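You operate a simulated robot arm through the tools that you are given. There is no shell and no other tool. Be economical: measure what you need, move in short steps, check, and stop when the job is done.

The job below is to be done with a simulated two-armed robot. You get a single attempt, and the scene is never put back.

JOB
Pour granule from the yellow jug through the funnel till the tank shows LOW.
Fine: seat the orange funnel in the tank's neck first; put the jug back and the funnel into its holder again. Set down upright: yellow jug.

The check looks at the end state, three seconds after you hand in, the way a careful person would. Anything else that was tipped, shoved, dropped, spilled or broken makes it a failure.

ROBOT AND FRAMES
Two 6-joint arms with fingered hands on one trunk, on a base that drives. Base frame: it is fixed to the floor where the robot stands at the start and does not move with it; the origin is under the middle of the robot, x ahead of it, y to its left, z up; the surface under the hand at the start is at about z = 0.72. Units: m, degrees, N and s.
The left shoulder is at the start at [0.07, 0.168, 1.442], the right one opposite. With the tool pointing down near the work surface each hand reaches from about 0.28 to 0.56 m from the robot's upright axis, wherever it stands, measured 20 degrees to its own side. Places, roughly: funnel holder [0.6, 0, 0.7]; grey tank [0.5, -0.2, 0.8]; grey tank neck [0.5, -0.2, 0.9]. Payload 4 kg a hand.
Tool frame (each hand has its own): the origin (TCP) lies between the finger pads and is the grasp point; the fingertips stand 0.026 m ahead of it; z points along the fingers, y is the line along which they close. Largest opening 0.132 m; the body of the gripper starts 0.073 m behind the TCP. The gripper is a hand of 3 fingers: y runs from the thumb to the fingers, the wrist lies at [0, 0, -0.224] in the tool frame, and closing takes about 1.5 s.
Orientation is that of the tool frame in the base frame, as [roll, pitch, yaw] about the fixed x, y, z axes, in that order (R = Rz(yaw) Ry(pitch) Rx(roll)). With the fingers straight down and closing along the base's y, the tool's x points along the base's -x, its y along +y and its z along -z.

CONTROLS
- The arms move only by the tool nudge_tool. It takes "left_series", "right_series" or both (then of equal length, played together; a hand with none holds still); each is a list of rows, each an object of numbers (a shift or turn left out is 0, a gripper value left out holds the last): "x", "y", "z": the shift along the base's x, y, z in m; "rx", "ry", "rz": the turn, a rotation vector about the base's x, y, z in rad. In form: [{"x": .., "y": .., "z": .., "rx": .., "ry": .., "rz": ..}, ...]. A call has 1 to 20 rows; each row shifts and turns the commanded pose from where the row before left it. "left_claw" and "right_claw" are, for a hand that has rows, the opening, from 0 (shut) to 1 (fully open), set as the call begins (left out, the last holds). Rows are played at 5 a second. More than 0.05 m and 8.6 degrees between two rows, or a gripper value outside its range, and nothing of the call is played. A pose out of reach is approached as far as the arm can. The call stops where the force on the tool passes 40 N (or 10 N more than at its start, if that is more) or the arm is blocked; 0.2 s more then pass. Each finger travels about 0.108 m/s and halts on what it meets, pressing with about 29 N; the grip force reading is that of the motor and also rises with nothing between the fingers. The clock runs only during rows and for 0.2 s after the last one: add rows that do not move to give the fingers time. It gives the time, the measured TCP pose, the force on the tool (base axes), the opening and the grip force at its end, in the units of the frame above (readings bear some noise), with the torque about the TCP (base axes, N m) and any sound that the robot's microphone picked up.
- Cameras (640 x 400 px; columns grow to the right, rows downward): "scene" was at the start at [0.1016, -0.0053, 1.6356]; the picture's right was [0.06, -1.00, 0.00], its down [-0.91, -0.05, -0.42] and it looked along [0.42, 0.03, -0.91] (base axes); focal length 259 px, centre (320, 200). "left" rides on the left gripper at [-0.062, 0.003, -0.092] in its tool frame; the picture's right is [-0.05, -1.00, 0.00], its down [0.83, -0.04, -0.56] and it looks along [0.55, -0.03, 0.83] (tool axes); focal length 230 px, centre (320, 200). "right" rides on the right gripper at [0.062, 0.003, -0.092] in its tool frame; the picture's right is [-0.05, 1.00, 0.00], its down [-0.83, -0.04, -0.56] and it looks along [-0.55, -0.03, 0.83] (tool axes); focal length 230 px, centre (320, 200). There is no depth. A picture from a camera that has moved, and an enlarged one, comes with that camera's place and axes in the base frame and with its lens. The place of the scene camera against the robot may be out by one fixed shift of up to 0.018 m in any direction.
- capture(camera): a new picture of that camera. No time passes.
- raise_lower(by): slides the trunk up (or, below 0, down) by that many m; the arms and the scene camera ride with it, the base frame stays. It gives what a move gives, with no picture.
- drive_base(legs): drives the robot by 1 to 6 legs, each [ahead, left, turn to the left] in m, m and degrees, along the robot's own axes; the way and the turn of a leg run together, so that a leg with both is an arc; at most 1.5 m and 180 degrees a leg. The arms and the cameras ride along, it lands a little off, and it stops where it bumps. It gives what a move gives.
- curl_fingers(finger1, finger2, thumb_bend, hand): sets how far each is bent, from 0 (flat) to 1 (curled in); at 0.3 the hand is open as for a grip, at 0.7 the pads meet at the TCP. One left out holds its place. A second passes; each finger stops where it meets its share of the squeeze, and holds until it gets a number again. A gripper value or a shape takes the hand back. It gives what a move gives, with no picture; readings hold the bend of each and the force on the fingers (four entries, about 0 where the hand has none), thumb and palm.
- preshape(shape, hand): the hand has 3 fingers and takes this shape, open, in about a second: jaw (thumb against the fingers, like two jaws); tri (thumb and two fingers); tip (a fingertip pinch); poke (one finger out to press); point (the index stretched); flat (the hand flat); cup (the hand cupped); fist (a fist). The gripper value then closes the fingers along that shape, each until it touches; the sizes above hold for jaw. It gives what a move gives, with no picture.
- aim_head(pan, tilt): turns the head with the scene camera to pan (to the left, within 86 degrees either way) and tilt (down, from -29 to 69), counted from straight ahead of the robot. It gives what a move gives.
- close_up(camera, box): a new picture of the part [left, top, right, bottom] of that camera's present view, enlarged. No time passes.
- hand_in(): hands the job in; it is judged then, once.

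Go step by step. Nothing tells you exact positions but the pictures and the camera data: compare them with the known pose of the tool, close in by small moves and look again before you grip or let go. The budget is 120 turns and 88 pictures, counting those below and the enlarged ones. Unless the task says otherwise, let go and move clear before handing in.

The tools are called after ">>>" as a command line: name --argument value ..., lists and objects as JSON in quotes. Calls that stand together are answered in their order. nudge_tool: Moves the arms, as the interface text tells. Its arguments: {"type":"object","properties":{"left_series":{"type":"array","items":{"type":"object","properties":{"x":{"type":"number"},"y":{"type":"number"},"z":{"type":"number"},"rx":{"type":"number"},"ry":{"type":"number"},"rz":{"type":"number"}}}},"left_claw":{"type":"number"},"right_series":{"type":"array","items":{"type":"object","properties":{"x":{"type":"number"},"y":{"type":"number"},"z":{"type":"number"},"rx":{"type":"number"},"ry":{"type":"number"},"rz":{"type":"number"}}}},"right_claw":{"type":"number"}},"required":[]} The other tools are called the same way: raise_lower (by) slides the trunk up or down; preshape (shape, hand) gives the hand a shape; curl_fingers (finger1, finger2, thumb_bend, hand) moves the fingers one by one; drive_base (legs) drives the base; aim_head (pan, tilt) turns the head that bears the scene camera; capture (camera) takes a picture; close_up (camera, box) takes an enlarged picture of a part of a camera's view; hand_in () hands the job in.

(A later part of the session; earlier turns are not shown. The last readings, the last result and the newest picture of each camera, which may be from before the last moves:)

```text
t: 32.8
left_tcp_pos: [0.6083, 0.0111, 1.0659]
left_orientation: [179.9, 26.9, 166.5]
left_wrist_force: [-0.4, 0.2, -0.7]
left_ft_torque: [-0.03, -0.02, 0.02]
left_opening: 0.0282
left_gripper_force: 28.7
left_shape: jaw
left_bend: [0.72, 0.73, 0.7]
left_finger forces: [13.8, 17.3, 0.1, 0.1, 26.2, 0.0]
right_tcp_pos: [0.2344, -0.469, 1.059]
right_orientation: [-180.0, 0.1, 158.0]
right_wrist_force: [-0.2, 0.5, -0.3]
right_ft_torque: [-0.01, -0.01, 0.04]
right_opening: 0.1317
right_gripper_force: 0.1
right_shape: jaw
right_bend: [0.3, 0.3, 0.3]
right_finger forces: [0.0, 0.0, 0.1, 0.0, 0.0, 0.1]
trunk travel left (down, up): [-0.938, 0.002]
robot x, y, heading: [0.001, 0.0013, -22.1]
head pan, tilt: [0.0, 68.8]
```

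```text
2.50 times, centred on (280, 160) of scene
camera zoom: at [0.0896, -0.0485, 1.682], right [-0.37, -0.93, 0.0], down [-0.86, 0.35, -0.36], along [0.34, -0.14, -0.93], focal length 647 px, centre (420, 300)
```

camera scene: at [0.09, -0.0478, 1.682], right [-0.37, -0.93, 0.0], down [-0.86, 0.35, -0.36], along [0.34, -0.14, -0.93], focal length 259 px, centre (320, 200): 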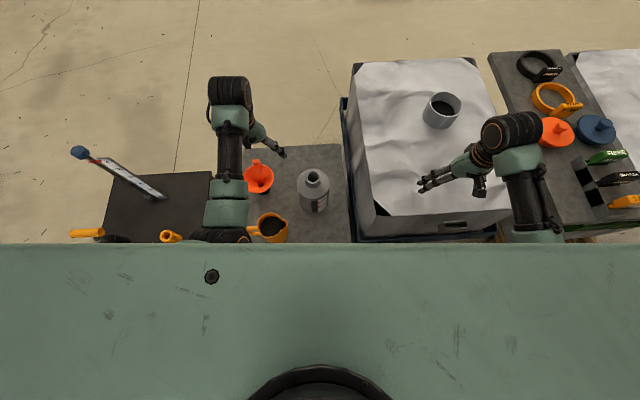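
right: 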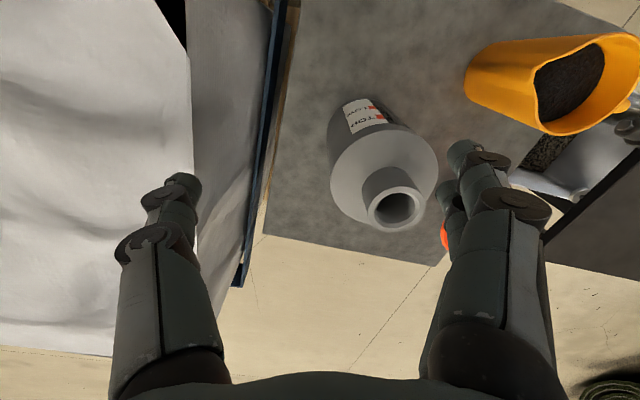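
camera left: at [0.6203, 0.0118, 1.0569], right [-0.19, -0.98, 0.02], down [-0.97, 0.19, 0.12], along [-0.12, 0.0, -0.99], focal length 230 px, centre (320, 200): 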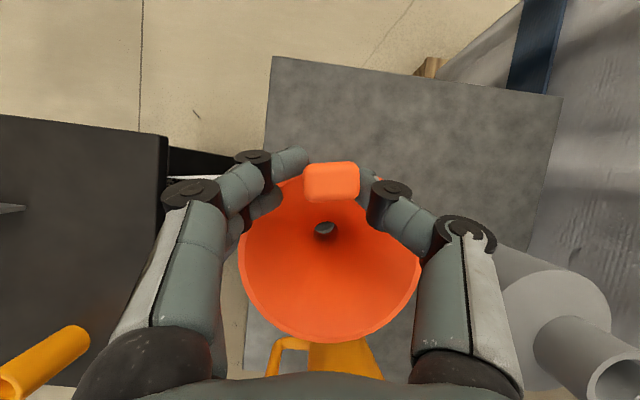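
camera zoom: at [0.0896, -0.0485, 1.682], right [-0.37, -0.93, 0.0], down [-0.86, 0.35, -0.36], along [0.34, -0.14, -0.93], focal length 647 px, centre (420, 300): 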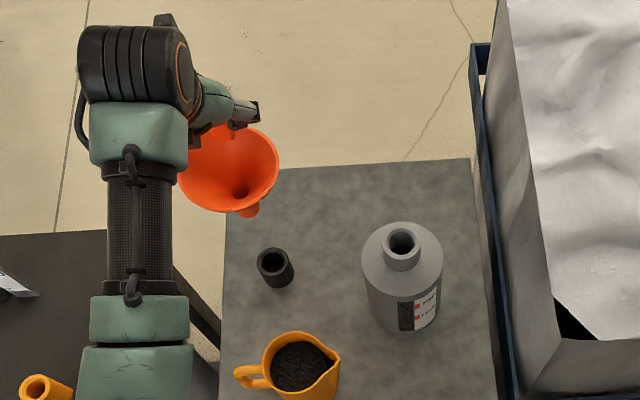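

I lift a bit more, then back up slightly and turn further right so the tank comes into comfortable reach.

>>> nudge_tool --left_series '[{"z": 0.012}, {"z": 0.012}, {"z": 0.01}, {}]'

>>> drive_base --legs '[[0, 0, -10]]'

>>> capture --camera "scene"

>>> capture --camera "left"

```text
t: 33.8
left_tcp_pos: [0.6069, 0.0113, 1.1002]
left_orientation: [179.9, 26.8, 166.5]
left_wrist_force: [-0.1, -0.5, -1.9]
left_ft_torque: [-0.02, -0.03, 0.02]
left_opening: 0.0279
left_gripper_force: 29.1
left_shape: jaw
left_bend: [0.72, 0.73, 0.7]
left_finger forces: [13.7, 17.3, 0.0, 0.1, 26.2, 0.0]
right_tcp_pos: [0.2348, -0.4687, 1.0577]
right_orientation: [179.9, 0.1, 157.9]
right_wrist_force: [0.8, -0.6, -1.0]
right_ft_torque: [0.0, -0.01, 0.01]
right_opening: 0.1318
right_gripper_force: 0.0
right_shape: jaw
right_bend: [0.3, 0.3, 0.3]
right_finger forces: [0.1, 0.0, 0.0, 0.0, 0.0, 0.0]
trunk travel left (down, up): [-0.938, 0.002]
robot x, y, heading: [-0.0013, 0.0016, -21.8]
head pan, tilt: [0.0, 68.8]
```

```text
t: 34.8
left_tcp_pos: [0.6007, -0.0948, 1.0991]
left_orientation: [179.9, 26.8, 156.4]
left_wrist_force: [-0.4, 0.2, -0.8]
left_ft_torque: [-0.05, -0.06, 0.03]
left_opening: 0.0278
left_gripper_force: 28.9
left_shape: jaw
left_bend: [0.72, 0.73, 0.7]
left_finger forces: [13.8, 17.3, 0.0, 0.0, 26.2, 0.0]
right_tcp_pos: [0.1477, -0.5033, 1.058]
right_orientation: [-179.9, 0.2, 148.0]
right_wrist_force: [0.6, 0.3, 0.6]
right_ft_torque: [-0.03, 0.0, 0.01]
right_opening: 0.1317
right_gripper_force: 0.1
right_shape: jaw
right_bend: [0.3, 0.3, 0.3]
right_finger forces: [0.0, 0.1, 0.1, 0.0, 0.0, 0.0]
trunk travel left (down, up): [-0.938, 0.002]
robot x, y, heading: [-0.0025, -0.0026, -32.0]
head pan, tilt: [0.0, 68.8]
```

```text
60 pictures are left
camera scene: at [0.0824, -0.0641, 1.682], right [-0.53, -0.85, 0.0], down [-0.79, 0.49, -0.36], along [0.31, -0.19, -0.93], focal length 259 px, centre (320, 200)
```

scene: 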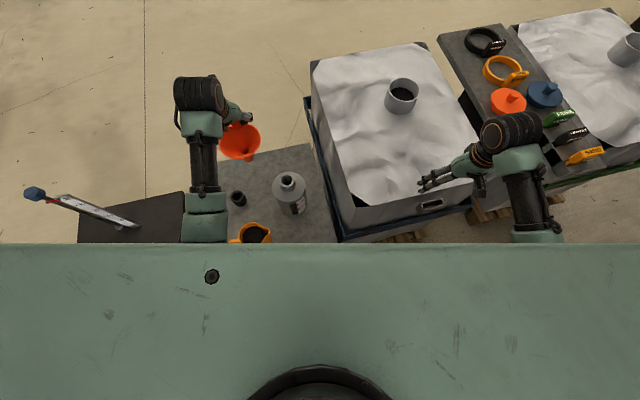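

```text
59 pictures are left
camera left: at [0.6127, -0.096, 1.2106], right [-0.36, -0.93, 0.02], down [-0.93, 0.36, 0.12], along [-0.12, 0.02, -0.99], focal length 230 px, centre (320, 200)
```

left: 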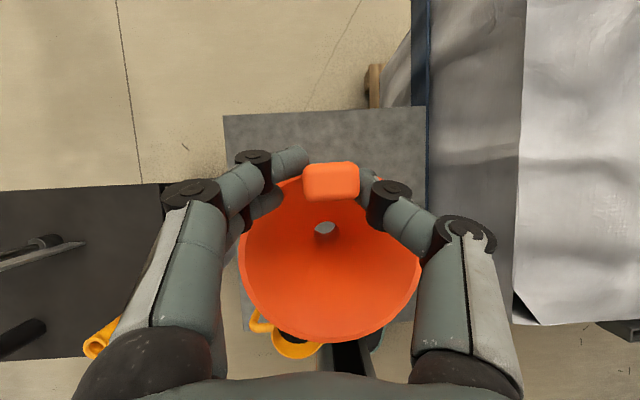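

Clear of everything. One more small leg: back 6 cm and 8° further right.

>>> drive_base --legs '[[-0.06, 0, -8]]'

>>> capture --camera "scene"

>>> capture --camera "left"

```text
t: 35.9
left_tcp_pos: [0.5392, -0.1463, 1.0957]
left_orientation: [179.9, 26.4, 148.5]
left_wrist_force: [0.7, 0.1, -1.7]
left_ft_torque: [0.02, 0.0, -0.02]
left_opening: 0.0279
left_gripper_force: 29.0
left_shape: jaw
left_bend: [0.72, 0.73, 0.7]
left_finger forces: [13.9, 17.3, 0.0, 0.0, 26.3, 0.0]
right_tcp_pos: [0.035, -0.4876, 1.056]
right_orientation: [-179.9, -0.3, 139.9]
right_wrist_force: [-0.2, -0.5, 0.9]
right_ft_torque: [0.03, 0.03, -0.02]
right_opening: 0.1319
right_gripper_force: 0.1
right_shape: jaw
right_bend: [0.3, 0.3, 0.3]
right_finger forces: [0.1, 0.1, 0.0, 0.1, 0.1, 0.0]
trunk travel left (down, up): [-0.938, 0.002]
robot x, y, heading: [-0.0466, 0.0367, -40.0]
head pan, tilt: [0.0, 68.8]
```

```text
58 pictures are left
camera scene: at [0.0346, -0.0476, 1.6811], right [-0.64, -0.77, 0.0], down [-0.72, 0.6, -0.36], along [0.27, -0.23, -0.93], focal length 259 px, centre (320, 200)
```

scene: 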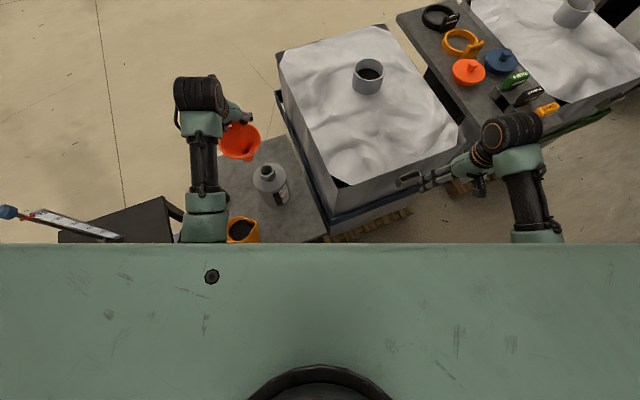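

```text
57 pictures are left
camera left: at [0.5518, -0.1496, 1.2067], right [-0.48, -0.88, 0.02], down [-0.87, 0.48, 0.13], along [-0.12, 0.04, -0.99], focal length 230 px, centre (320, 200)
```

left: 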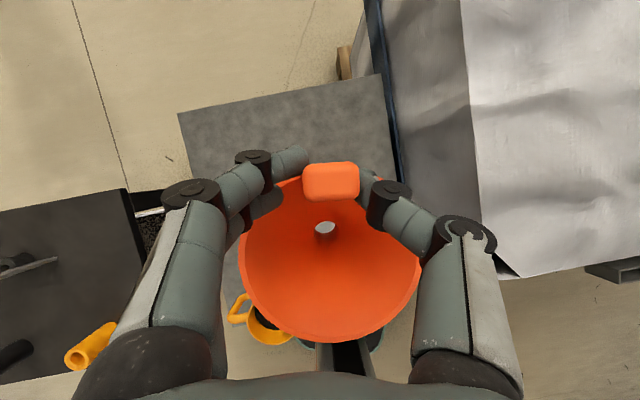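

I zoom in with the scene camera to compare the funnel stem with the neck.

>>> close_up --camera "scene" --box '[200, 110, 320, 220]'

```text
3.64 times, centred on (260, 165) of scene
camera zoom: at [0.0346, -0.0476, 1.6811], right [-0.64, -0.77, 0.0], down [-0.72, 0.6, -0.36], along [0.27, -0.23, -0.93], focal length 941 px, centre (538, 327)
```

zoom: 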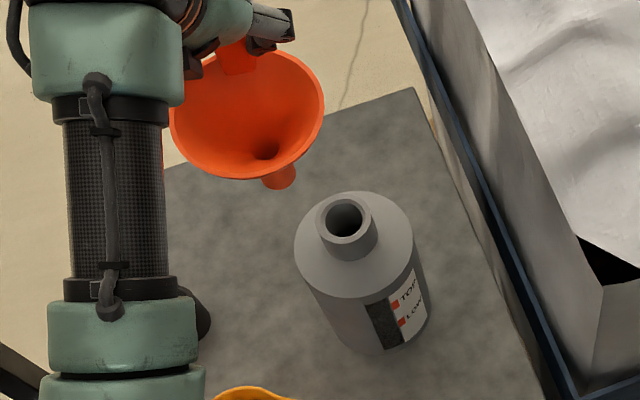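

I estimate the stem must move by about (-0.039, -0.028) to be over the neck. I do that and look again.

>>> nudge_tool --left_series '[{"x": -0.01, "y": -0.007}, {"x": -0.01, "y": -0.007}, {"x": -0.01, "y": -0.007}, {"x": -0.009, "y": -0.007}, {"z": -0.01}, {"z": -0.005}, {}]'

>>> close_up --camera "scene" --box '[200, 110, 320, 220]'

>>> capture --camera "left"

```text
t: 37.5
left_tcp_pos: [0.5088, -0.1611, 1.0903]
left_orientation: [178.0, 27.8, 147.8]
left_wrist_force: [1.0, 0.0, -0.6]
left_ft_torque: [0.01, -0.07, -0.01]
left_opening: 0.0281
left_gripper_force: 28.6
left_shape: jaw
left_bend: [0.72, 0.73, 0.71]
left_finger forces: [13.6, 17.3, 0.0, 0.0, 26.1, 0.1]
right_tcp_pos: [0.0295, -0.4834, 1.0581]
right_orientation: [-179.9, 0.2, 140.1]
right_wrist_force: [0.1, -0.4, 0.7]
right_ft_torque: [-0.02, -0.01, 0.02]
right_opening: 0.1317
right_gripper_force: 0.1
right_shape: jaw
right_bend: [0.3, 0.3, 0.3]
right_finger forces: [0.0, 0.0, 0.0, 0.0, 0.1, 0.0]
trunk travel left (down, up): [-0.938, 0.002]
robot x, y, heading: [-0.0497, 0.0323, -39.9]
head pan, tilt: [0.0, 68.8]
```

```text
3.64 times, centred on (260, 165) of scene
camera zoom: at [0.0244, -0.0418, 1.6821], right [-0.64, -0.77, 0.0], down [-0.71, 0.6, -0.36], along [0.28, -0.23, -0.93], focal length 941 px, centre (538, 327)
```

zoom: 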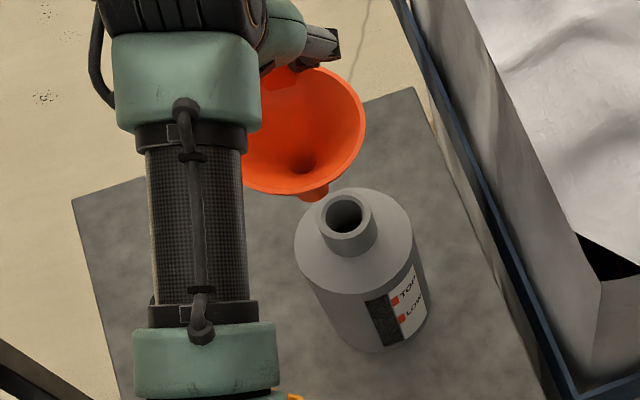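

```text
54 pictures are left
camera left: at [0.5163, -0.1661, 1.2013], right [-0.48, -0.88, -0.01], down [-0.87, 0.47, 0.1], along [-0.09, 0.06, -0.99], focal length 230 px, centre (320, 200)
```

left: 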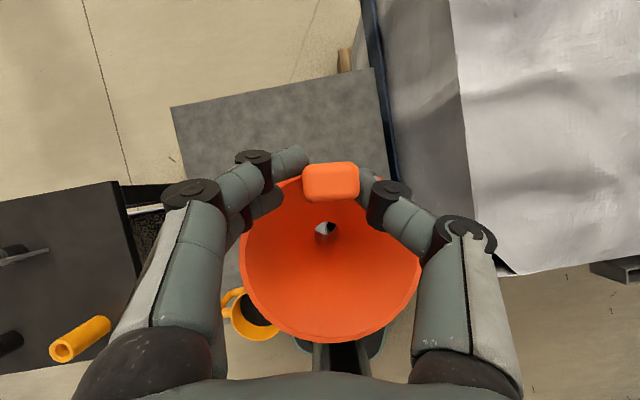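

The arm is nearing its inward limit again, so I'll shift the hand outward and turn the base a further 9° to compensate.

>>> nudge_tool --left_series '[{"x": 0.012, "y": 0.014, "z": 0.004}, {"x": 0.012, "y": 0.014, "z": 0.004}, {"x": 0.012, "y": 0.014, "z": 0.004}, {"x": 0.012, "y": 0.014, "z": 0.003}, {"x": 0.012, "y": 0.014}, {"x": 0.012, "y": 0.014}, {}]'

>>> drive_base --legs '[[0, 0, -10]]'

>>> close_up --camera "scene" --box '[200, 110, 320, 220]'

```text
t: 39.0
left_tcp_pos: [0.5648, -0.0863, 1.1007]
left_orientation: [179.8, 26.8, 148.4]
left_wrist_force: [-0.2, -0.3, -1.2]
left_ft_torque: [-0.02, -0.06, 0.0]
left_opening: 0.0205
left_gripper_force: 28.8
left_shape: jaw
left_bend: [0.74, 0.74, 0.74]
left_finger forces: [4.6, 14.9, 0.0, 0.1, 15.3, 0.0]
right_tcp_pos: [0.0294, -0.4847, 1.0583]
right_orientation: [179.9, 0.3, 140.0]
right_wrist_force: [0.3, -1.0, 0.6]
right_ft_torque: [-0.05, -0.02, 0.0]
right_opening: 0.1319
right_gripper_force: 0.1
right_shape: jaw
right_bend: [0.3, 0.3, 0.3]
right_finger forces: [0.0, 0.1, 0.0, 0.1, 0.0, 0.1]
trunk travel left (down, up): [-0.938, 0.002]
robot x, y, heading: [-0.047, 0.037, -40.0]
head pan, tilt: [0.0, 68.8]
```

```text
t: 40.1
left_tcp_pos: [0.5363, -0.1898, 1.1001]
left_orientation: [179.8, 26.8, 138.4]
left_wrist_force: [0.2, 0.2, -1.2]
left_ft_torque: [0.0, 0.01, 0.0]
left_opening: 0.0204
left_gripper_force: 29.2
left_shape: jaw
left_bend: [0.74, 0.74, 0.74]
left_finger forces: [4.7, 14.5, 0.0, 0.1, 15.1, 0.0]
right_tcp_pos: [-0.0613, -0.4894, 1.0591]
right_orientation: [-179.9, 0.2, 129.9]
right_wrist_force: [-0.5, -0.3, 0.0]
right_ft_torque: [-0.03, 0.02, 0.0]
right_opening: 0.1316
right_gripper_force: 0.1
right_shape: jaw
right_bend: [0.3, 0.3, 0.3]
right_finger forces: [0.1, 0.0, 0.0, 0.0, 0.0, 0.1]
trunk travel left (down, up): [-0.938, 0.002]
robot x, y, heading: [-0.0488, 0.035, -50.0]
head pan, tilt: [0.0, 68.8]
```

```text
3.64 times, centred on (260, 165) of scene
camera zoom: at [0.0135, -0.0544, 1.682], right [-0.77, -0.64, 0.0], down [-0.6, 0.71, -0.36], along [0.23, -0.28, -0.93], focal length 941 px, centre (538, 327)
```

zoom: 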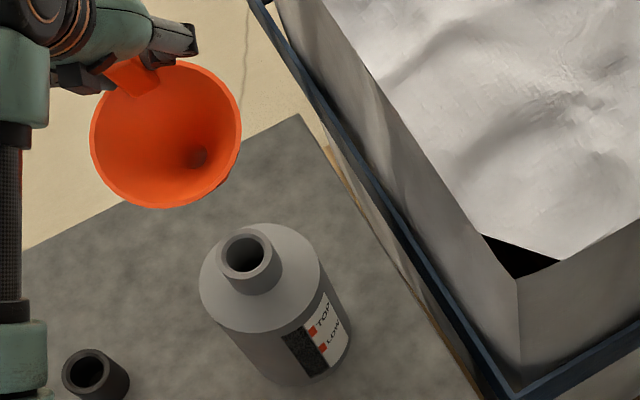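

The grip reading changed — the funnel may have slipped in the fingers. I check.

>>> capture --camera "left"

>>> capture --camera "scene"

```text
52 pictures are left
camera left: at [0.547, -0.1953, 1.2113], right [-0.63, -0.78, 0.02], down [-0.77, 0.63, 0.12], along [-0.11, 0.06, -0.99], focal length 230 px, centre (320, 200)
```

left: 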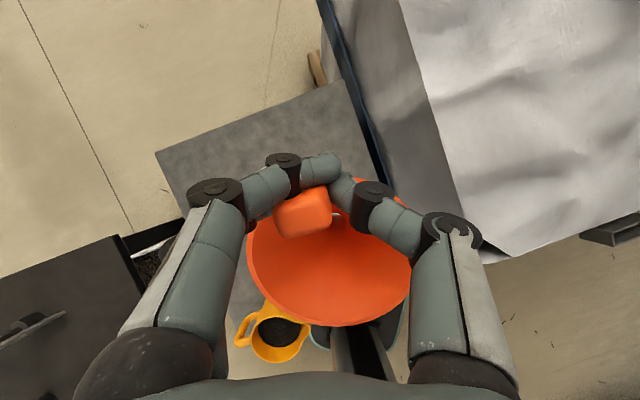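

```text
51 pictures are left
camera scene: at [0.0135, -0.0544, 1.682], right [-0.77, -0.64, 0.0], down [-0.6, 0.71, -0.36], along [0.23, -0.28, -0.93], focal length 259 px, centre (320, 200)
```

scene: 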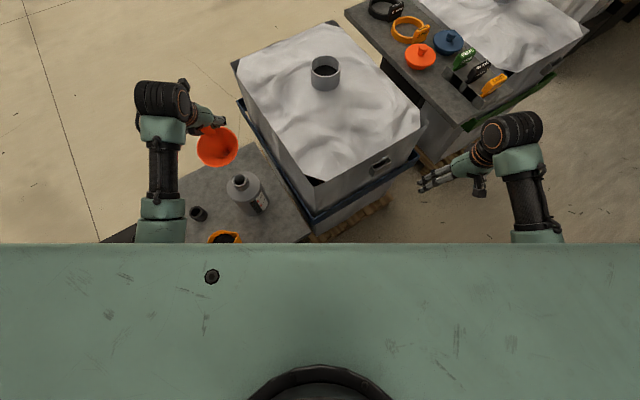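

The funnel slipped and tilted about 20–25° in the grip (stem forward), but it is still held and the tank is unmoved. I raise slightly and rotate the hand back toward vertical, which should bring the funnel upright.

>>> nudge_tool --left_series '[{"z": 0.01}, {"z": 0.01}, {"rx": 0.033, "ry": 0.0374}, {"rx": 0.033, "ry": 0.0374}, {"rx": 0.033, "ry": 0.0374}, {"rx": 0.033, "ry": 0.0374}, {"rx": 0.033, "ry": 0.0374}, {"rx": 0.033, "ry": 0.0374}, {}, {}]'

>>> close_up --camera "scene" --box '[160, 90, 300, 240]'

>>> capture --camera "left"

```text
t: 42.3
left_tcp_pos: [0.5353, -0.1888, 1.1198]
left_orientation: [180.0, 9.6, 138.4]
left_wrist_force: [-1.0, 0.4, -0.9]
left_ft_torque: [-0.07, -0.05, -0.02]
left_opening: 0.0208
left_gripper_force: 28.8
left_shape: jaw
left_bend: [0.74, 0.74, 0.74]
left_finger forces: [4.2, 15.4, 0.0, 0.0, 15.3, 0.1]
right_tcp_pos: [-0.0617, -0.4894, 1.0576]
right_orientation: [179.9, 0.2, 129.9]
right_wrist_force: [0.7, 0.5, -0.8]
right_ft_torque: [0.01, 0.0, -0.01]
right_opening: 0.132
right_gripper_force: 0.1
right_shape: jaw
right_bend: [0.3, 0.3, 0.3]
right_finger forces: [0.0, 0.1, 0.0, 0.0, 0.0, 0.1]
trunk travel left (down, up): [-0.938, 0.002]
robot x, y, heading: [-0.0493, 0.0303, -50.1]
head pan, tilt: [0.0, 68.8]
```

```text
2.67 times, centred on (230, 165) of scene
camera zoom: at [0.0119, -0.0552, 1.682], right [-0.77, -0.64, 0.0], down [-0.6, 0.71, -0.36], along [0.23, -0.28, -0.93], focal length 690 px, centre (560, 293)
```

zoom: 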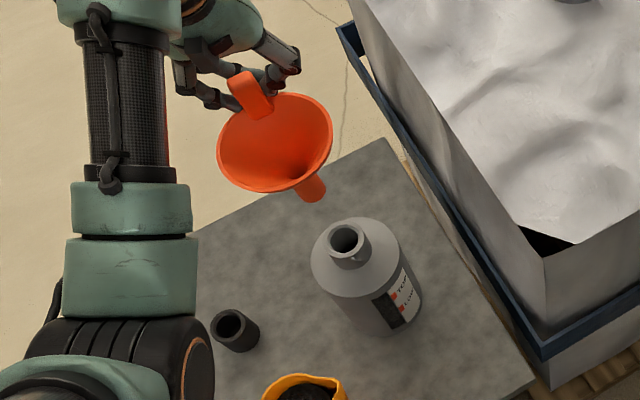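

```text
49 pictures are left
camera left: at [0.57, -0.2166, 1.2227], right [-0.62, -0.78, 0.01], down [-0.71, 0.57, 0.41], along [-0.32, 0.25, -0.91], focal length 230 px, centre (320, 200)
```

left: 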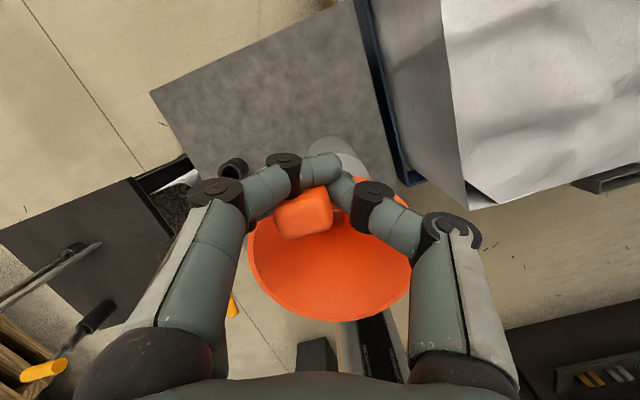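

The funnel now looks nearly upright. For a second view on the stem and neck, I turn the right hand so its camera looks across at the tank.

>>> nudge_tool --right_series '[{"rz": 0.14}, {"rz": 0.14}, {"rz": 0.14}, {"rz": 0.14}, {"rz": 0.14}, {"rz": 0.14}, {"rz": 0.14}, {"rz": 0.14}, {"rz": 0.14}, {"rz": 0.14}, {"rx": 0.053, "ry": -0.085}, {"rx": 0.053, "ry": -0.085}, {"rx": 0.053, "ry": -0.085}, {"rx": 0.053, "ry": -0.085}, {}]'

>>> capture --camera "right"

```text
t: 45.5
left_tcp_pos: [0.5363, -0.1898, 1.1201]
left_orientation: [179.8, 9.7, 138.5]
left_wrist_force: [-0.2, -0.2, -1.3]
left_ft_torque: [-0.06, -0.04, 0.01]
left_opening: 0.0204
left_gripper_force: 29.3
left_shape: jaw
left_bend: [0.74, 0.74, 0.74]
left_finger forces: [4.2, 15.5, 0.1, 0.0, 15.4, 0.1]
right_tcp_pos: [-0.0615, -0.4886, 1.058]
right_orientation: [179.2, 23.2, -150.1]
right_wrist_force: [-0.5, -0.6, 0.2]
right_ft_torque: [0.02, 0.02, -0.01]
right_opening: 0.1321
right_gripper_force: 0.0
right_shape: jaw
right_bend: [0.3, 0.3, 0.3]
right_finger forces: [0.0, 0.0, 0.1, 0.1, 0.1, 0.0]
trunk travel left (down, up): [-0.938, 0.002]
robot x, y, heading: [-0.0478, 0.0342, -50.4]
head pan, tilt: [0.0, 68.8]
```

```text
48 pictures are left
camera right: at [-0.1432, -0.5342, 1.1181], right [-0.46, 0.89, 0.03], down [0.5, 0.23, 0.84], along [0.73, 0.4, -0.55], focal length 230 px, centre (320, 200)
```

right: 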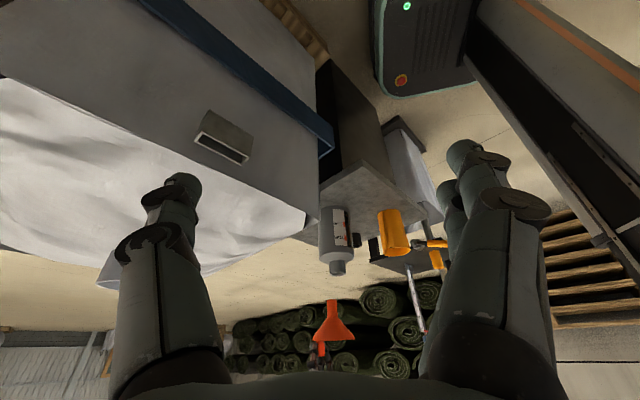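

Very useful (upside-down) side view. I enlarge it.

>>> close_up --camera "right" --box '[270, 190, 420, 380]'

```text
2.11 times, centred on (345, 285) of right
camera zoom: at [-0.1432, -0.5342, 1.1181], right [-0.46, 0.89, 0.03], down [0.5, 0.23, 0.84], along [0.73, 0.4, -0.55], focal length 484 px, centre (267, 21)
```

zoom: 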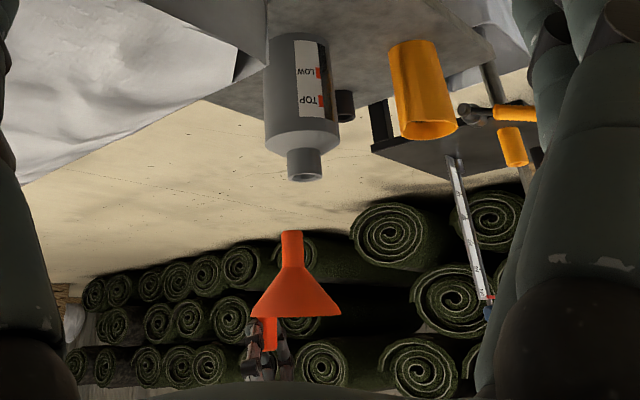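

Combining both views: stem tip at (0.491, -0.161, 0.997), neck opening at (0.4625, -0.153, 0.925), funnel upright within about 2°. I shift over the neck and lower to about 1 cm above it.

>>> nudge_tool --left_series '[{"x": -0.007, "y": 0.002}, {"x": -0.007, "y": 0.002}, {"x": -0.007, "y": 0.002}, {"x": -0.0075, "y": 0.002}, {}, {"z": -0.01}, {"z": -0.01}, {"z": -0.01}, {"z": -0.01}, {"z": -0.01}, {"z": -0.008}, {}, {}]'

>>> close_up --camera "scene" --box '[180, 110, 300, 220]'

>>> close_up --camera "right" --box '[280, 200, 400, 320]'

```text
t: 48.3
left_tcp_pos: [0.507, -0.1818, 1.063]
left_orientation: [179.9, 9.7, 138.4]
left_wrist_force: [0.1, 0.1, -0.1]
left_ft_torque: [-0.01, -0.03, -0.04]
left_opening: 0.0205
left_gripper_force: 29.0
left_shape: jaw
left_bend: [0.74, 0.74, 0.74]
left_finger forces: [4.1, 15.8, 0.0, 0.0, 15.4, 0.1]
right_tcp_pos: [-0.0617, -0.4895, 1.0573]
right_orientation: [179.1, 23.2, -150.0]
right_wrist_force: [0.1, -0.1, 0.2]
right_ft_torque: [0.01, 0.01, 0.02]
right_opening: 0.132
right_gripper_force: 0.1
right_shape: jaw
right_bend: [0.3, 0.3, 0.3]
right_finger forces: [0.0, 0.1, 0.0, 0.0, 0.0, 0.0]
trunk travel left (down, up): [-0.938, 0.002]
robot x, y, heading: [-0.0453, 0.0338, -49.9]
head pan, tilt: [0.0, 68.8]
```

```text
3.64 times, centred on (240, 165) of scene
camera zoom: at [0.012, -0.0552, 1.682], right [-0.77, -0.64, 0.0], down [-0.6, 0.71, -0.36], along [0.23, -0.28, -0.93], focal length 941 px, centre (611, 327)
```

zoom: 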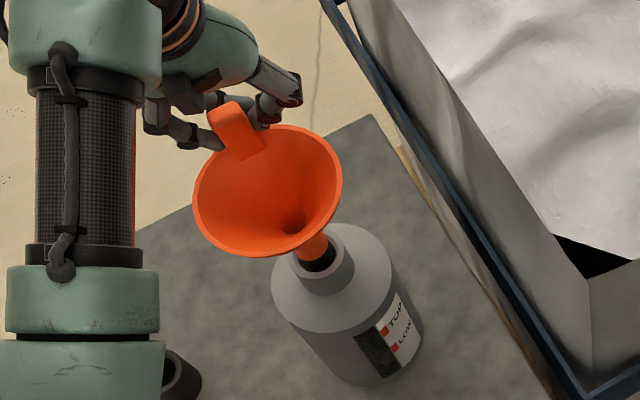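

```text
3.33 times, centred on (340, 260) of right
camera zoom: at [-0.1433, -0.534, 1.1182], right [-0.46, 0.89, 0.03], down [0.5, 0.23, 0.84], along [0.73, 0.4, -0.55], focal length 767 px, centre (253, 0)
```

zoom: 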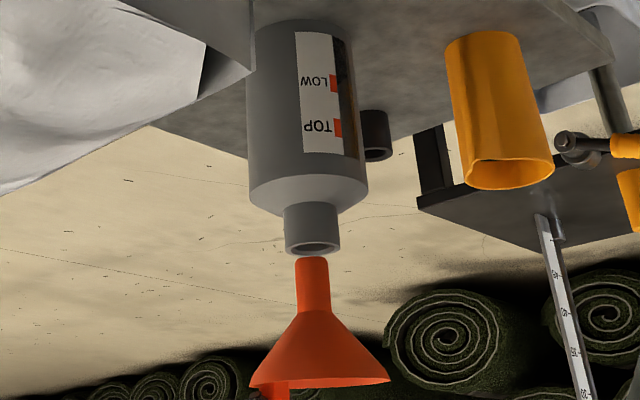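

Nearly aligned. One tighter enlargement of the scene view to confirm.

>>> close_up --camera "scene" --box '[225, 145, 255, 165]'

```text
16.00 times, centred on (240, 155) of scene
camera zoom: at [0.012, -0.0552, 1.682], right [-0.77, -0.64, 0.0], down [-0.6, 0.71, -0.36], along [0.23, -0.28, -0.93], focal length 4142 px, centre (1600, 920)
```

zoom: 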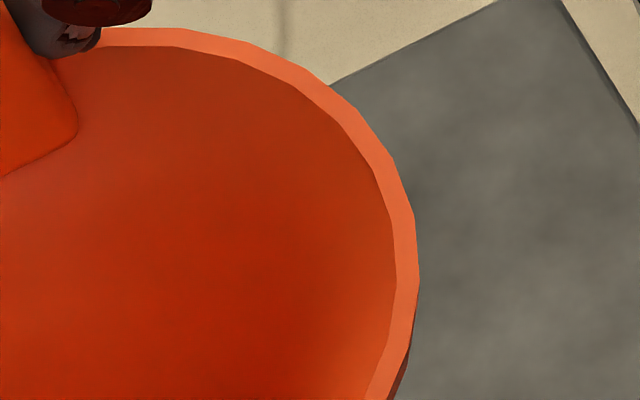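

>>> close_up --camera "scene" --box '[222, 166, 258, 190]'

```text
16.00 times, centred on (240, 178) of scene
camera zoom: at [0.012, -0.0552, 1.682], right [-0.77, -0.64, 0.0], down [-0.6, 0.71, -0.36], along [0.23, -0.28, -0.93], focal length 4142 px, centre (1600, 552)
```

zoom: 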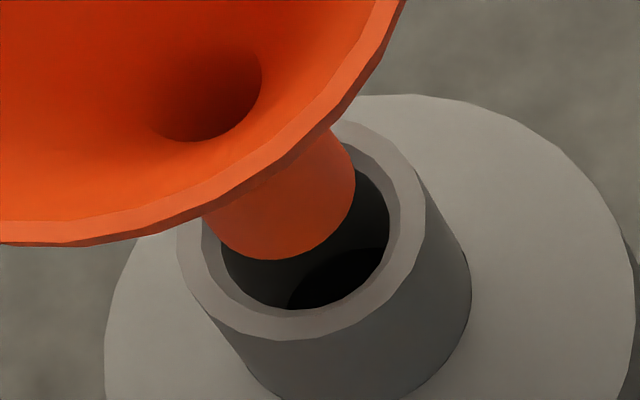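

Well aligned (about 4 mm clearance all round). I trim by 1.5 mm and lower the stem into the neck.

>>> nudge_tool --left_series '[{"y": 0.0015}, {"z": -0.006}, {"z": -0.006}, {"z": -0.006}, {"z": -0.006}, {"z": -0.006}, {}]'

>>> close_up --camera "right" --box '[280, 200, 400, 320]'

```text
t: 49.9
left_tcp_pos: [0.5059, -0.1805, 1.0326]
left_orientation: [179.9, 9.7, 138.4]
left_wrist_force: [-0.4, 0.9, -0.9]
left_ft_torque: [-0.01, -0.02, 0.02]
left_opening: 0.0204
left_gripper_force: 28.5
left_shape: jaw
left_bend: [0.74, 0.74, 0.74]
left_finger forces: [4.1, 15.3, 0.0, 0.0, 15.4, 0.0]
right_tcp_pos: [-0.0614, -0.4891, 1.0579]
right_orientation: [179.2, 23.2, -149.9]
right_wrist_force: [0.3, -0.6, -0.1]
right_ft_torque: [0.0, -0.03, -0.04]
right_opening: 0.1317
right_gripper_force: 0.2
right_shape: jaw
right_bend: [0.3, 0.3, 0.3]
right_finger forces: [0.1, 0.1, 0.1, 0.1, 0.1, 0.0]
trunk travel left (down, up): [-0.938, 0.002]
robot x, y, heading: [-0.0478, 0.0336, -50.2]
head pan, tilt: [0.0, 68.8]
```

```text
3.33 times, centred on (340, 260) of right
camera zoom: at [-0.1433, -0.534, 1.1182], right [-0.46, 0.89, 0.03], down [0.5, 0.23, 0.84], along [0.73, 0.4, -0.55], focal length 767 px, centre (253, 0)
```

zoom: 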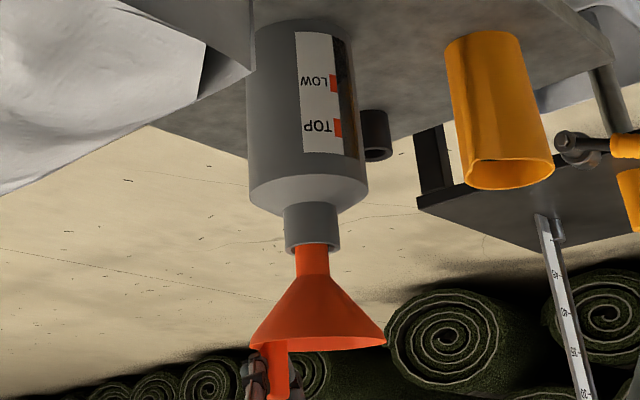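

The stem is in the neck. About 2.5 cm more to go.

>>> nudge_tool --left_series '[{"z": -0.005}, {"z": -0.005}, {"z": -0.005}, {"z": -0.004}, {}]'

>>> close_up --camera "right" --box '[280, 200, 400, 320]'

```text
t: 51.1
left_tcp_pos: [0.5049, -0.1823, 1.0138]
left_orientation: [179.9, 9.7, 138.5]
left_wrist_force: [-0.6, 0.7, -1.0]
left_ft_torque: [-0.02, -0.03, -0.01]
left_opening: 0.02
left_gripper_force: 28.9
left_shape: jaw
left_bend: [0.74, 0.74, 0.74]
left_finger forces: [4.4, 14.6, 0.0, 0.0, 15.4, 0.0]
right_tcp_pos: [-0.0603, -0.4897, 1.0576]
right_orientation: [179.1, 23.1, -150.0]
right_wrist_force: [-0.5, 0.2, 0.0]
right_ft_torque: [-0.02, -0.03, 0.01]
right_opening: 0.1318
right_gripper_force: 0.1
right_shape: jaw
right_bend: [0.3, 0.3, 0.3]
right_finger forces: [0.1, 0.0, 0.0, 0.0, 0.0, 0.0]
trunk travel left (down, up): [-0.938, 0.002]
robot x, y, heading: [-0.0466, 0.0361, -50.2]
head pan, tilt: [0.0, 68.8]
```

```text
3.33 times, centred on (340, 260) of right
camera zoom: at [-0.1433, -0.5341, 1.1182], right [-0.46, 0.89, 0.03], down [0.5, 0.23, 0.84], along [0.73, 0.4, -0.55], focal length 767 px, centre (253, 0)
```

zoom: 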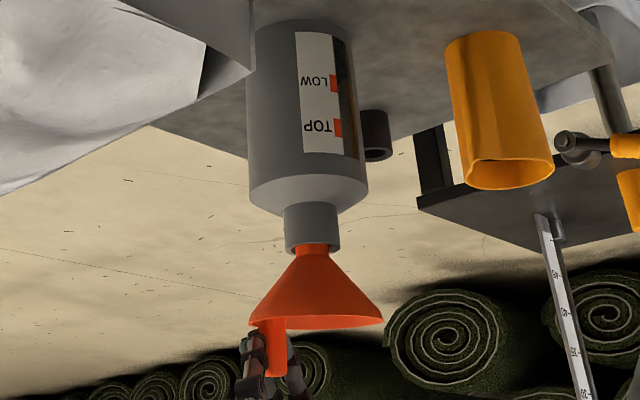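

>>> nudge_tool --left_series '[{"z": -0.003}, {"z": -0.002}, {"z": -0.002}, {}]'

>>> close_up --camera "right" --box '[300, 220, 370, 290]'

```text
t: 52.1
left_tcp_pos: [0.5075, -0.1797, 1.0077]
left_orientation: [180.0, 9.8, 138.4]
left_wrist_force: [1.8, -0.6, 3.9]
left_ft_torque: [0.0, -0.04, 0.02]
left_opening: 0.02
left_gripper_force: 29.1
left_shape: jaw
left_bend: [0.74, 0.74, 0.74]
left_finger forces: [5.1, 13.9, 0.0, 0.0, 16.5, 0.0]
right_tcp_pos: [-0.0628, -0.4884, 1.0581]
right_orientation: [179.2, 23.1, -149.9]
right_wrist_force: [0.0, 0.2, -0.5]
right_ft_torque: [-0.02, 0.01, 0.02]
right_opening: 0.1319
right_gripper_force: 0.1
right_shape: jaw
right_bend: [0.3, 0.3, 0.3]
right_finger forces: [0.1, 0.0, 0.0, 0.0, 0.0, 0.1]
trunk travel left (down, up): [-0.938, 0.002]
robot x, y, heading: [-0.0466, 0.0359, -50.0]
head pan, tilt: [0.0, 68.8]
```

```text
5.71 times, centred on (335, 255) of right
camera zoom: at [-0.1435, -0.5341, 1.1182], right [-0.46, 0.89, 0.03], down [0.5, 0.23, 0.84], along [0.73, 0.4, -0.55], focal length 1315 px, centre (234, -114)
```

zoom: 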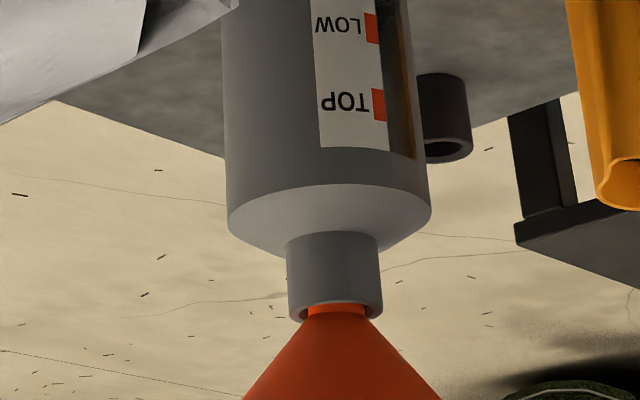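

Light contact — the cone is resting on the neck. I open the fingers and check that the funnel sits.

>>> nudge_tool --left_series '[{}, {}, {}, {}, {}]' --left_claw 0.45

>>> close_up --camera "right" --box '[280, 200, 400, 320]'

>>> capture --camera "left"

```text
t: 53.3
left_tcp_pos: [0.5065, -0.1795, 1.0069]
left_orientation: [179.9, 9.6, 138.4]
left_wrist_force: [0.8, 0.1, 0.0]
left_ft_torque: [0.02, 0.03, 0.0]
left_opening: 0.0588
left_gripper_force: 0.1
left_shape: jaw
left_bend: [0.73, 0.73, 0.7]
left_finger forces: [0.0, 0.0, 0.0, 0.1, 0.1, 0.0]
right_tcp_pos: [-0.0622, -0.4891, 1.0571]
right_orientation: [179.2, 23.1, -149.9]
right_wrist_force: [-0.1, -0.2, 0.1]
right_ft_torque: [0.01, 0.0, 0.04]
right_opening: 0.1319
right_gripper_force: 0.1
right_shape: jaw
right_bend: [0.3, 0.3, 0.3]
right_finger forces: [0.0, 0.0, 0.0, 0.0, 0.0, 0.0]
trunk travel left (down, up): [-0.938, 0.002]
robot x, y, heading: [-0.0512, 0.0325, -50.1]
head pan, tilt: [0.0, 68.8]
```

```text
3.33 times, centred on (340, 260) of right
camera zoom: at [-0.1433, -0.534, 1.1182], right [-0.46, 0.89, 0.03], down [0.5, 0.23, 0.84], along [0.73, 0.4, -0.55], focal length 767 px, centre (253, 0)
```

zoom: 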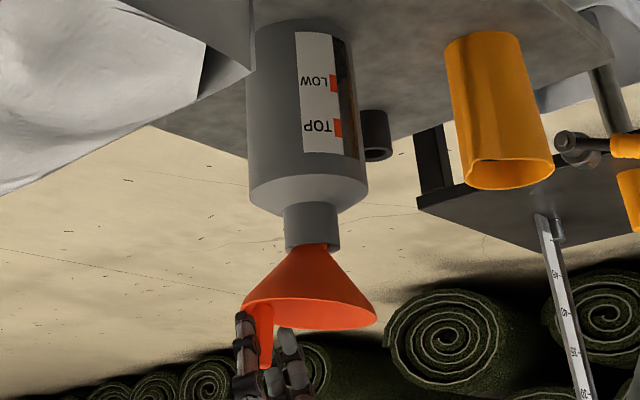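

```text
38 pictures are left
camera left: at [0.5412, -0.2072, 1.1093], right [-0.62, -0.78, 0.01], down [-0.71, 0.57, 0.41], along [-0.32, 0.25, -0.91], focal length 230 px, centre (320, 200)
```

left: 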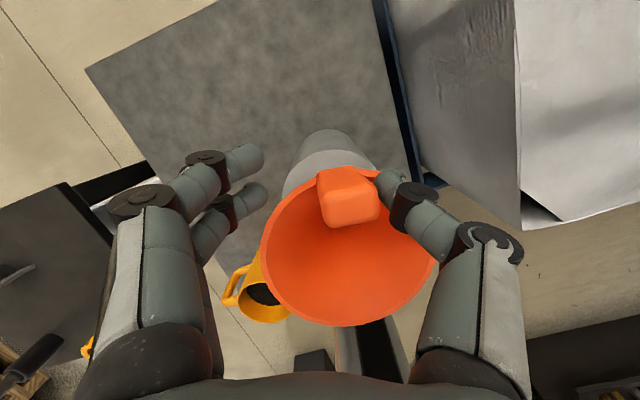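

The funnel sits in the neck (with a slight natural lean in the slack). I open wider and withdraw upward.

>>> nudge_tool --left_series '[{}, {}, {"x": -0.004, "y": -0.005}, {}, {"z": 0.01}, {"z": 0.015}, {"z": 0.015}, {"z": 0.015}, {"z": 0.015}, {"z": 0.015}, {"z": 0.015}, {}]' --left_claw 0.85

>>> capture --camera "scene"

```text
t: 55.9
left_tcp_pos: [0.5029, -0.1862, 1.1058]
left_orientation: [179.9, 9.7, 138.5]
left_wrist_force: [-0.6, 0.1, -0.1]
left_ft_torque: [0.02, -0.03, -0.02]
left_opening: 0.1119
left_gripper_force: 0.1
left_shape: jaw
left_bend: [0.54, 0.54, 0.5]
left_finger forces: [0.0, 0.0, 0.1, 0.1, 0.0, 0.0]
right_tcp_pos: [-0.0612, -0.4878, 1.0582]
right_orientation: [179.2, 23.0, -150.0]
right_wrist_force: [-0.4, -0.5, -1.1]
right_ft_torque: [-0.02, 0.01, 0.0]
right_opening: 0.1317
right_gripper_force: 0.1
right_shape: jaw
right_bend: [0.3, 0.3, 0.3]
right_finger forces: [0.0, 0.0, 0.1, 0.0, 0.0, 0.1]
trunk travel left (down, up): [-0.938, 0.002]
robot x, y, heading: [-0.0512, 0.0315, -50.0]
head pan, tilt: [0.0, 68.8]
```

```text
37 pictures are left
camera scene: at [0.0118, -0.0552, 1.682], right [-0.77, -0.64, 0.0], down [-0.6, 0.71, -0.36], along [0.23, -0.28, -0.93], focal length 259 px, centre (320, 200)
```

scene: 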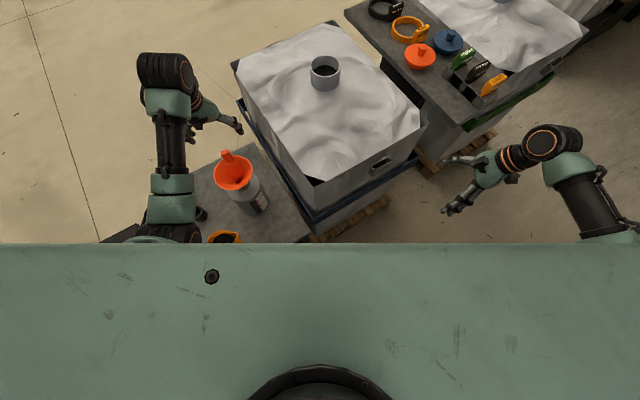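

Funnel stands in the tank. Before the jug, I check the level window, and back up/turn so the jug and tank are both in good reach of the left arm.

>>> close_up --camera "scene" --box '[200, 140, 290, 240]'

>>> drive_base --legs '[[-0.07, 0, 10]]'

```text
4.00 times, centred on (245, 190) of scene
camera zoom: at [0.0118, -0.0552, 1.682], right [-0.77, -0.64, 0.0], down [-0.6, 0.71, -0.36], along [0.23, -0.28, -0.93], focal length 1036 px, centre (620, 240)
```

zoom: 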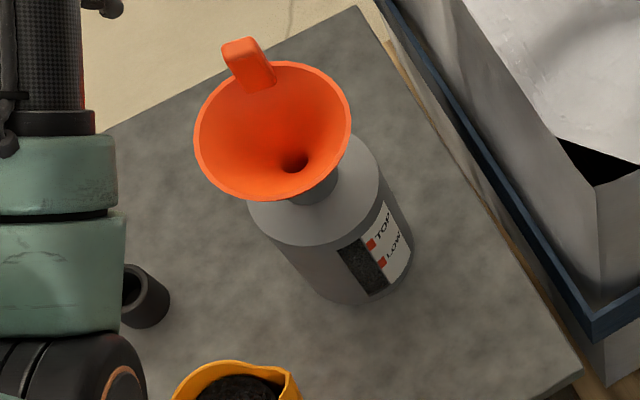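

```text
t: 57.0
left_tcp_pos: [0.487, -0.0433, 1.1041]
left_orientation: [179.7, 9.4, 148.2]
left_wrist_force: [0.7, -0.4, 0.4]
left_ft_torque: [0.01, 0.01, 0.0]
left_opening: 0.1123
left_gripper_force: 0.0
left_shape: jaw
left_bend: [0.54, 0.54, 0.5]
left_finger forces: [0.0, 0.0, 0.0, 0.0, 0.0, 0.0]
right_tcp_pos: [-0.0175, -0.4384, 1.0558]
right_orientation: [178.9, 23.1, -140.3]
right_wrist_force: [-0.2, 1.0, -0.2]
right_ft_torque: [0.0, 0.02, 0.03]
right_opening: 0.1319
right_gripper_force: 0.0
right_shape: jaw
right_bend: [0.3, 0.3, 0.3]
right_finger forces: [0.0, 0.1, 0.0, 0.0, 0.0, 0.0]
trunk travel left (down, up): [-0.938, 0.002]
robot x, y, heading: [-0.0942, 0.0845, -40.5]
head pan, tilt: [0.0, 68.8]
```

Now I turn the left hand to point toward -y and down, beside the jug on its handle side.

>>> nudge_tool --left_series '[{"rz": -0.127, "x": -0.008, "y": 0.015, "z": -0.005}, {"rz": -0.127, "x": -0.008, "y": 0.015, "z": -0.005}, {"rz": -0.127, "x": -0.008, "y": 0.015, "z": -0.005}, {"rz": -0.127, "x": -0.008, "y": 0.015, "z": -0.005}, {"rz": -0.127, "x": -0.008, "y": 0.015, "z": -0.005}, {"rz": -0.127, "x": -0.008, "y": 0.015, "z": -0.005}, {"rz": -0.127, "x": -0.008, "y": 0.015, "z": -0.005}, {"rz": -0.127, "x": -0.008, "y": 0.015, "z": -0.005}, {"rx": -0.117, "x": -0.008, "y": 0.008, "z": -0.015}, {"rx": -0.117, "x": -0.008, "y": 0.008, "z": -0.015}, {"rx": -0.117, "x": -0.008, "y": 0.008, "z": -0.015}, {"rx": -0.117, "x": -0.008, "y": 0.008, "z": -0.015}, {"rx": -0.117, "x": -0.008, "y": 0.008, "z": -0.015}, {"rx": -0.117, "x": -0.008, "y": 0.008, "z": -0.015}, {}]' --left_claw 1

>>> capture --camera "left"

```text
t: 60.2
left_tcp_pos: [0.3726, 0.1282, 0.9758]
left_orientation: [179.9, 49.9, 90.0]
left_wrist_force: [-0.8, -0.1, 0.4]
left_ft_torque: [-0.01, 0.03, -0.02]
left_opening: 0.1319
left_gripper_force: 0.1
left_shape: jaw
left_bend: [0.3, 0.3, 0.3]
left_finger forces: [0.0, 0.0, 0.0, 0.0, 0.1, 0.1]
right_tcp_pos: [-0.0211, -0.4346, 1.0576]
right_orientation: [179.2, 23.1, -140.2]
right_wrist_force: [-0.8, -0.6, 0.8]
right_ft_torque: [0.0, 0.01, -0.03]
right_opening: 0.1321
right_gripper_force: 0.0
right_shape: jaw
right_bend: [0.3, 0.3, 0.3]
right_finger forces: [0.1, 0.1, 0.1, 0.0, 0.0, 0.1]
trunk travel left (down, up): [-0.938, 0.002]
robot x, y, heading: [-0.0997, 0.083, -40.4]
head pan, tilt: [0.0, 68.8]
```

```text
35 pictures are left
camera left: at [0.3741, 0.1599, 1.0829], right [-1.0, -0.04, 0.04], down [-0.04, 0.96, -0.28], along [-0.03, -0.28, -0.96], focal length 230 px, centre (320, 200)
```

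left: 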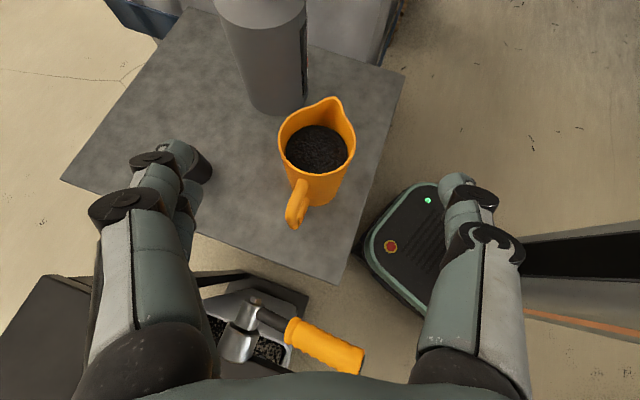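

The jug's rim centre is near (0.373, 0.025, 0.857), its handle pointing 21° off +y toward +x. I align the hand with the handle plane and come to a standoff.

>>> nudge_tool --left_series '[{"rz": -0.12, "x": 0.008, "z": -0.012}, {"rz": -0.12, "x": 0.008, "y": -0.005, "z": -0.012}, {"rz": -0.125, "x": 0.008, "y": -0.005, "z": -0.012}, {"rx": 0.112, "ry": -0.043, "x": 0.008, "y": -0.005, "z": -0.012}, {"y": -0.005, "z": -0.013}, {"y": -0.003, "z": -0.013}, {}]'

>>> capture --camera "left"

```text
t: 61.8
left_tcp_pos: [0.4046, 0.1052, 0.9017]
left_orientation: [179.9, 43.1, 69.0]
left_wrist_force: [-0.3, 0.3, 0.9]
left_ft_torque: [-0.01, 0.02, 0.03]
left_opening: 0.1318
left_gripper_force: 0.1
left_shape: jaw
left_bend: [0.3, 0.3, 0.3]
left_finger forces: [0.1, 0.0, 0.0, 0.0, 0.1, 0.0]
right_tcp_pos: [-0.0218, -0.4349, 1.0591]
right_orientation: [179.2, 23.1, -140.2]
right_wrist_force: [0.8, -0.2, 0.1]
right_ft_torque: [-0.01, -0.01, 0.03]
right_opening: 0.1321
right_gripper_force: 0.1
right_shape: jaw
right_bend: [0.3, 0.3, 0.3]
right_finger forces: [0.0, 0.0, 0.0, 0.1, 0.0, 0.1]
trunk travel left (down, up): [-0.938, 0.002]
robot x, y, heading: [-0.0935, 0.0849, -40.4]
head pan, tilt: [0.0, 68.8]
```

```text
34 pictures are left
camera left: at [0.4121, 0.1211, 1.0127], right [-0.95, 0.32, 0.03], down [0.31, 0.94, -0.16], along [-0.08, -0.14, -0.99], focal length 230 px, centre (320, 200)
```

left: 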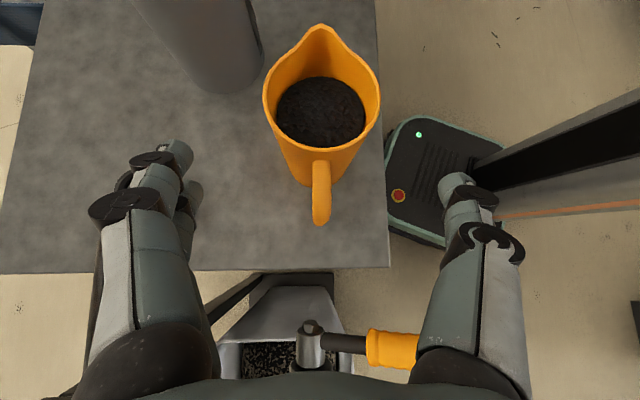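

Well aligned: jug axis (0.376, 0.028). I move in along the finger direction.

>>> nudge_tool --left_series '[{"z": -0.015}, {"z": -0.015}, {"x": -0.0034, "y": -0.009, "z": -0.0103}, {"x": -0.0034, "y": -0.009, "z": -0.0103}, {"x": -0.0034, "y": -0.009, "z": -0.0103}, {"x": -0.0034, "y": -0.009, "z": -0.0103}, {"x": -0.0034, "y": -0.009, "z": -0.0103}, {"x": -0.0034, "y": -0.009, "z": -0.0103}, {"x": -0.003, "y": -0.009, "z": -0.0102}, {}]'

>>> capture --camera "left"

```text
t: 64.0
left_tcp_pos: [0.3806, 0.0419, 0.7993]
left_orientation: [179.8, 43.0, 68.9]
left_wrist_force: [-1.0, -0.5, -0.1]
left_ft_torque: [-0.01, 0.01, -0.01]
left_opening: 0.1319
left_gripper_force: 0.1
left_shape: jaw
left_bend: [0.3, 0.3, 0.3]
left_finger forces: [0.1, 0.0, 0.1, 0.0, 0.1, 0.0]
right_tcp_pos: [-0.0207, -0.435, 1.0577]
right_orientation: [179.2, 23.1, -140.1]
right_wrist_force: [0.5, -0.7, -1.0]
right_ft_torque: [0.01, -0.01, -0.03]
right_opening: 0.1318
right_gripper_force: 0.0
right_shape: jaw
right_bend: [0.3, 0.3, 0.3]
right_finger forces: [0.0, 0.0, 0.0, 0.1, 0.0, 0.1]
trunk travel left (down, up): [-0.938, 0.002]
robot x, y, heading: [-0.096, 0.0842, -40.1]
head pan, tilt: [0.0, 68.8]
```

```text
33 pictures are left
camera left: at [0.3891, 0.0587, 0.9107], right [-0.95, 0.32, 0.03], down [0.31, 0.94, -0.16], along [-0.08, -0.14, -0.99], focal length 230 px, centre (320, 200)
```

left: 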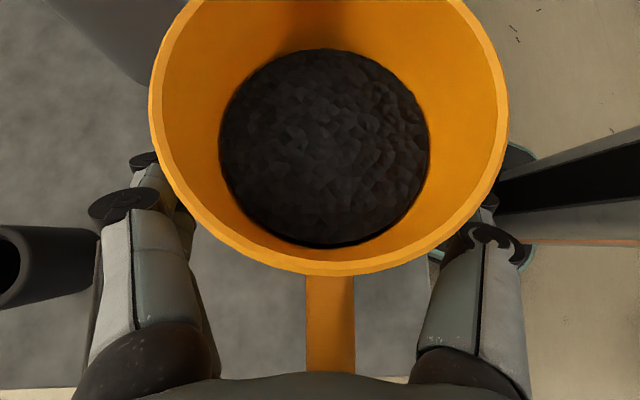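

No contact and centred. I close the hand on the jug body.

>>> nudge_tool --left_series '[{}, {}, {}, {}, {}, {}, {}, {}]' --left_claw 0.3

```text
t: 65.8
left_tcp_pos: [0.3811, 0.0424, 0.8]
left_orientation: [179.9, 43.0, 69.0]
left_wrist_force: [-1.0, 0.1, 0.1]
left_ft_torque: [0.06, 0.0, 0.0]
left_opening: 0.0731
left_gripper_force: 29.3
left_shape: jaw
left_bend: [0.72, 0.72, 0.7]
left_finger forces: [13.1, 12.8, 0.0, 0.1, 26.4, 0.0]
right_tcp_pos: [-0.0206, -0.4348, 1.0575]
right_orientation: [179.2, 23.1, -140.1]
right_wrist_force: [0.0, 0.6, 0.4]
right_ft_torque: [-0.02, 0.0, 0.0]
right_opening: 0.1318
right_gripper_force: 0.0
right_shape: jaw
right_bend: [0.3, 0.3, 0.3]
right_finger forces: [0.1, 0.0, 0.0, 0.0, 0.0, 0.0]
trunk travel left (down, up): [-0.938, 0.002]
robot x, y, heading: [-0.0949, 0.0848, -40.3]
head pan, tilt: [0.0, 68.8]
```

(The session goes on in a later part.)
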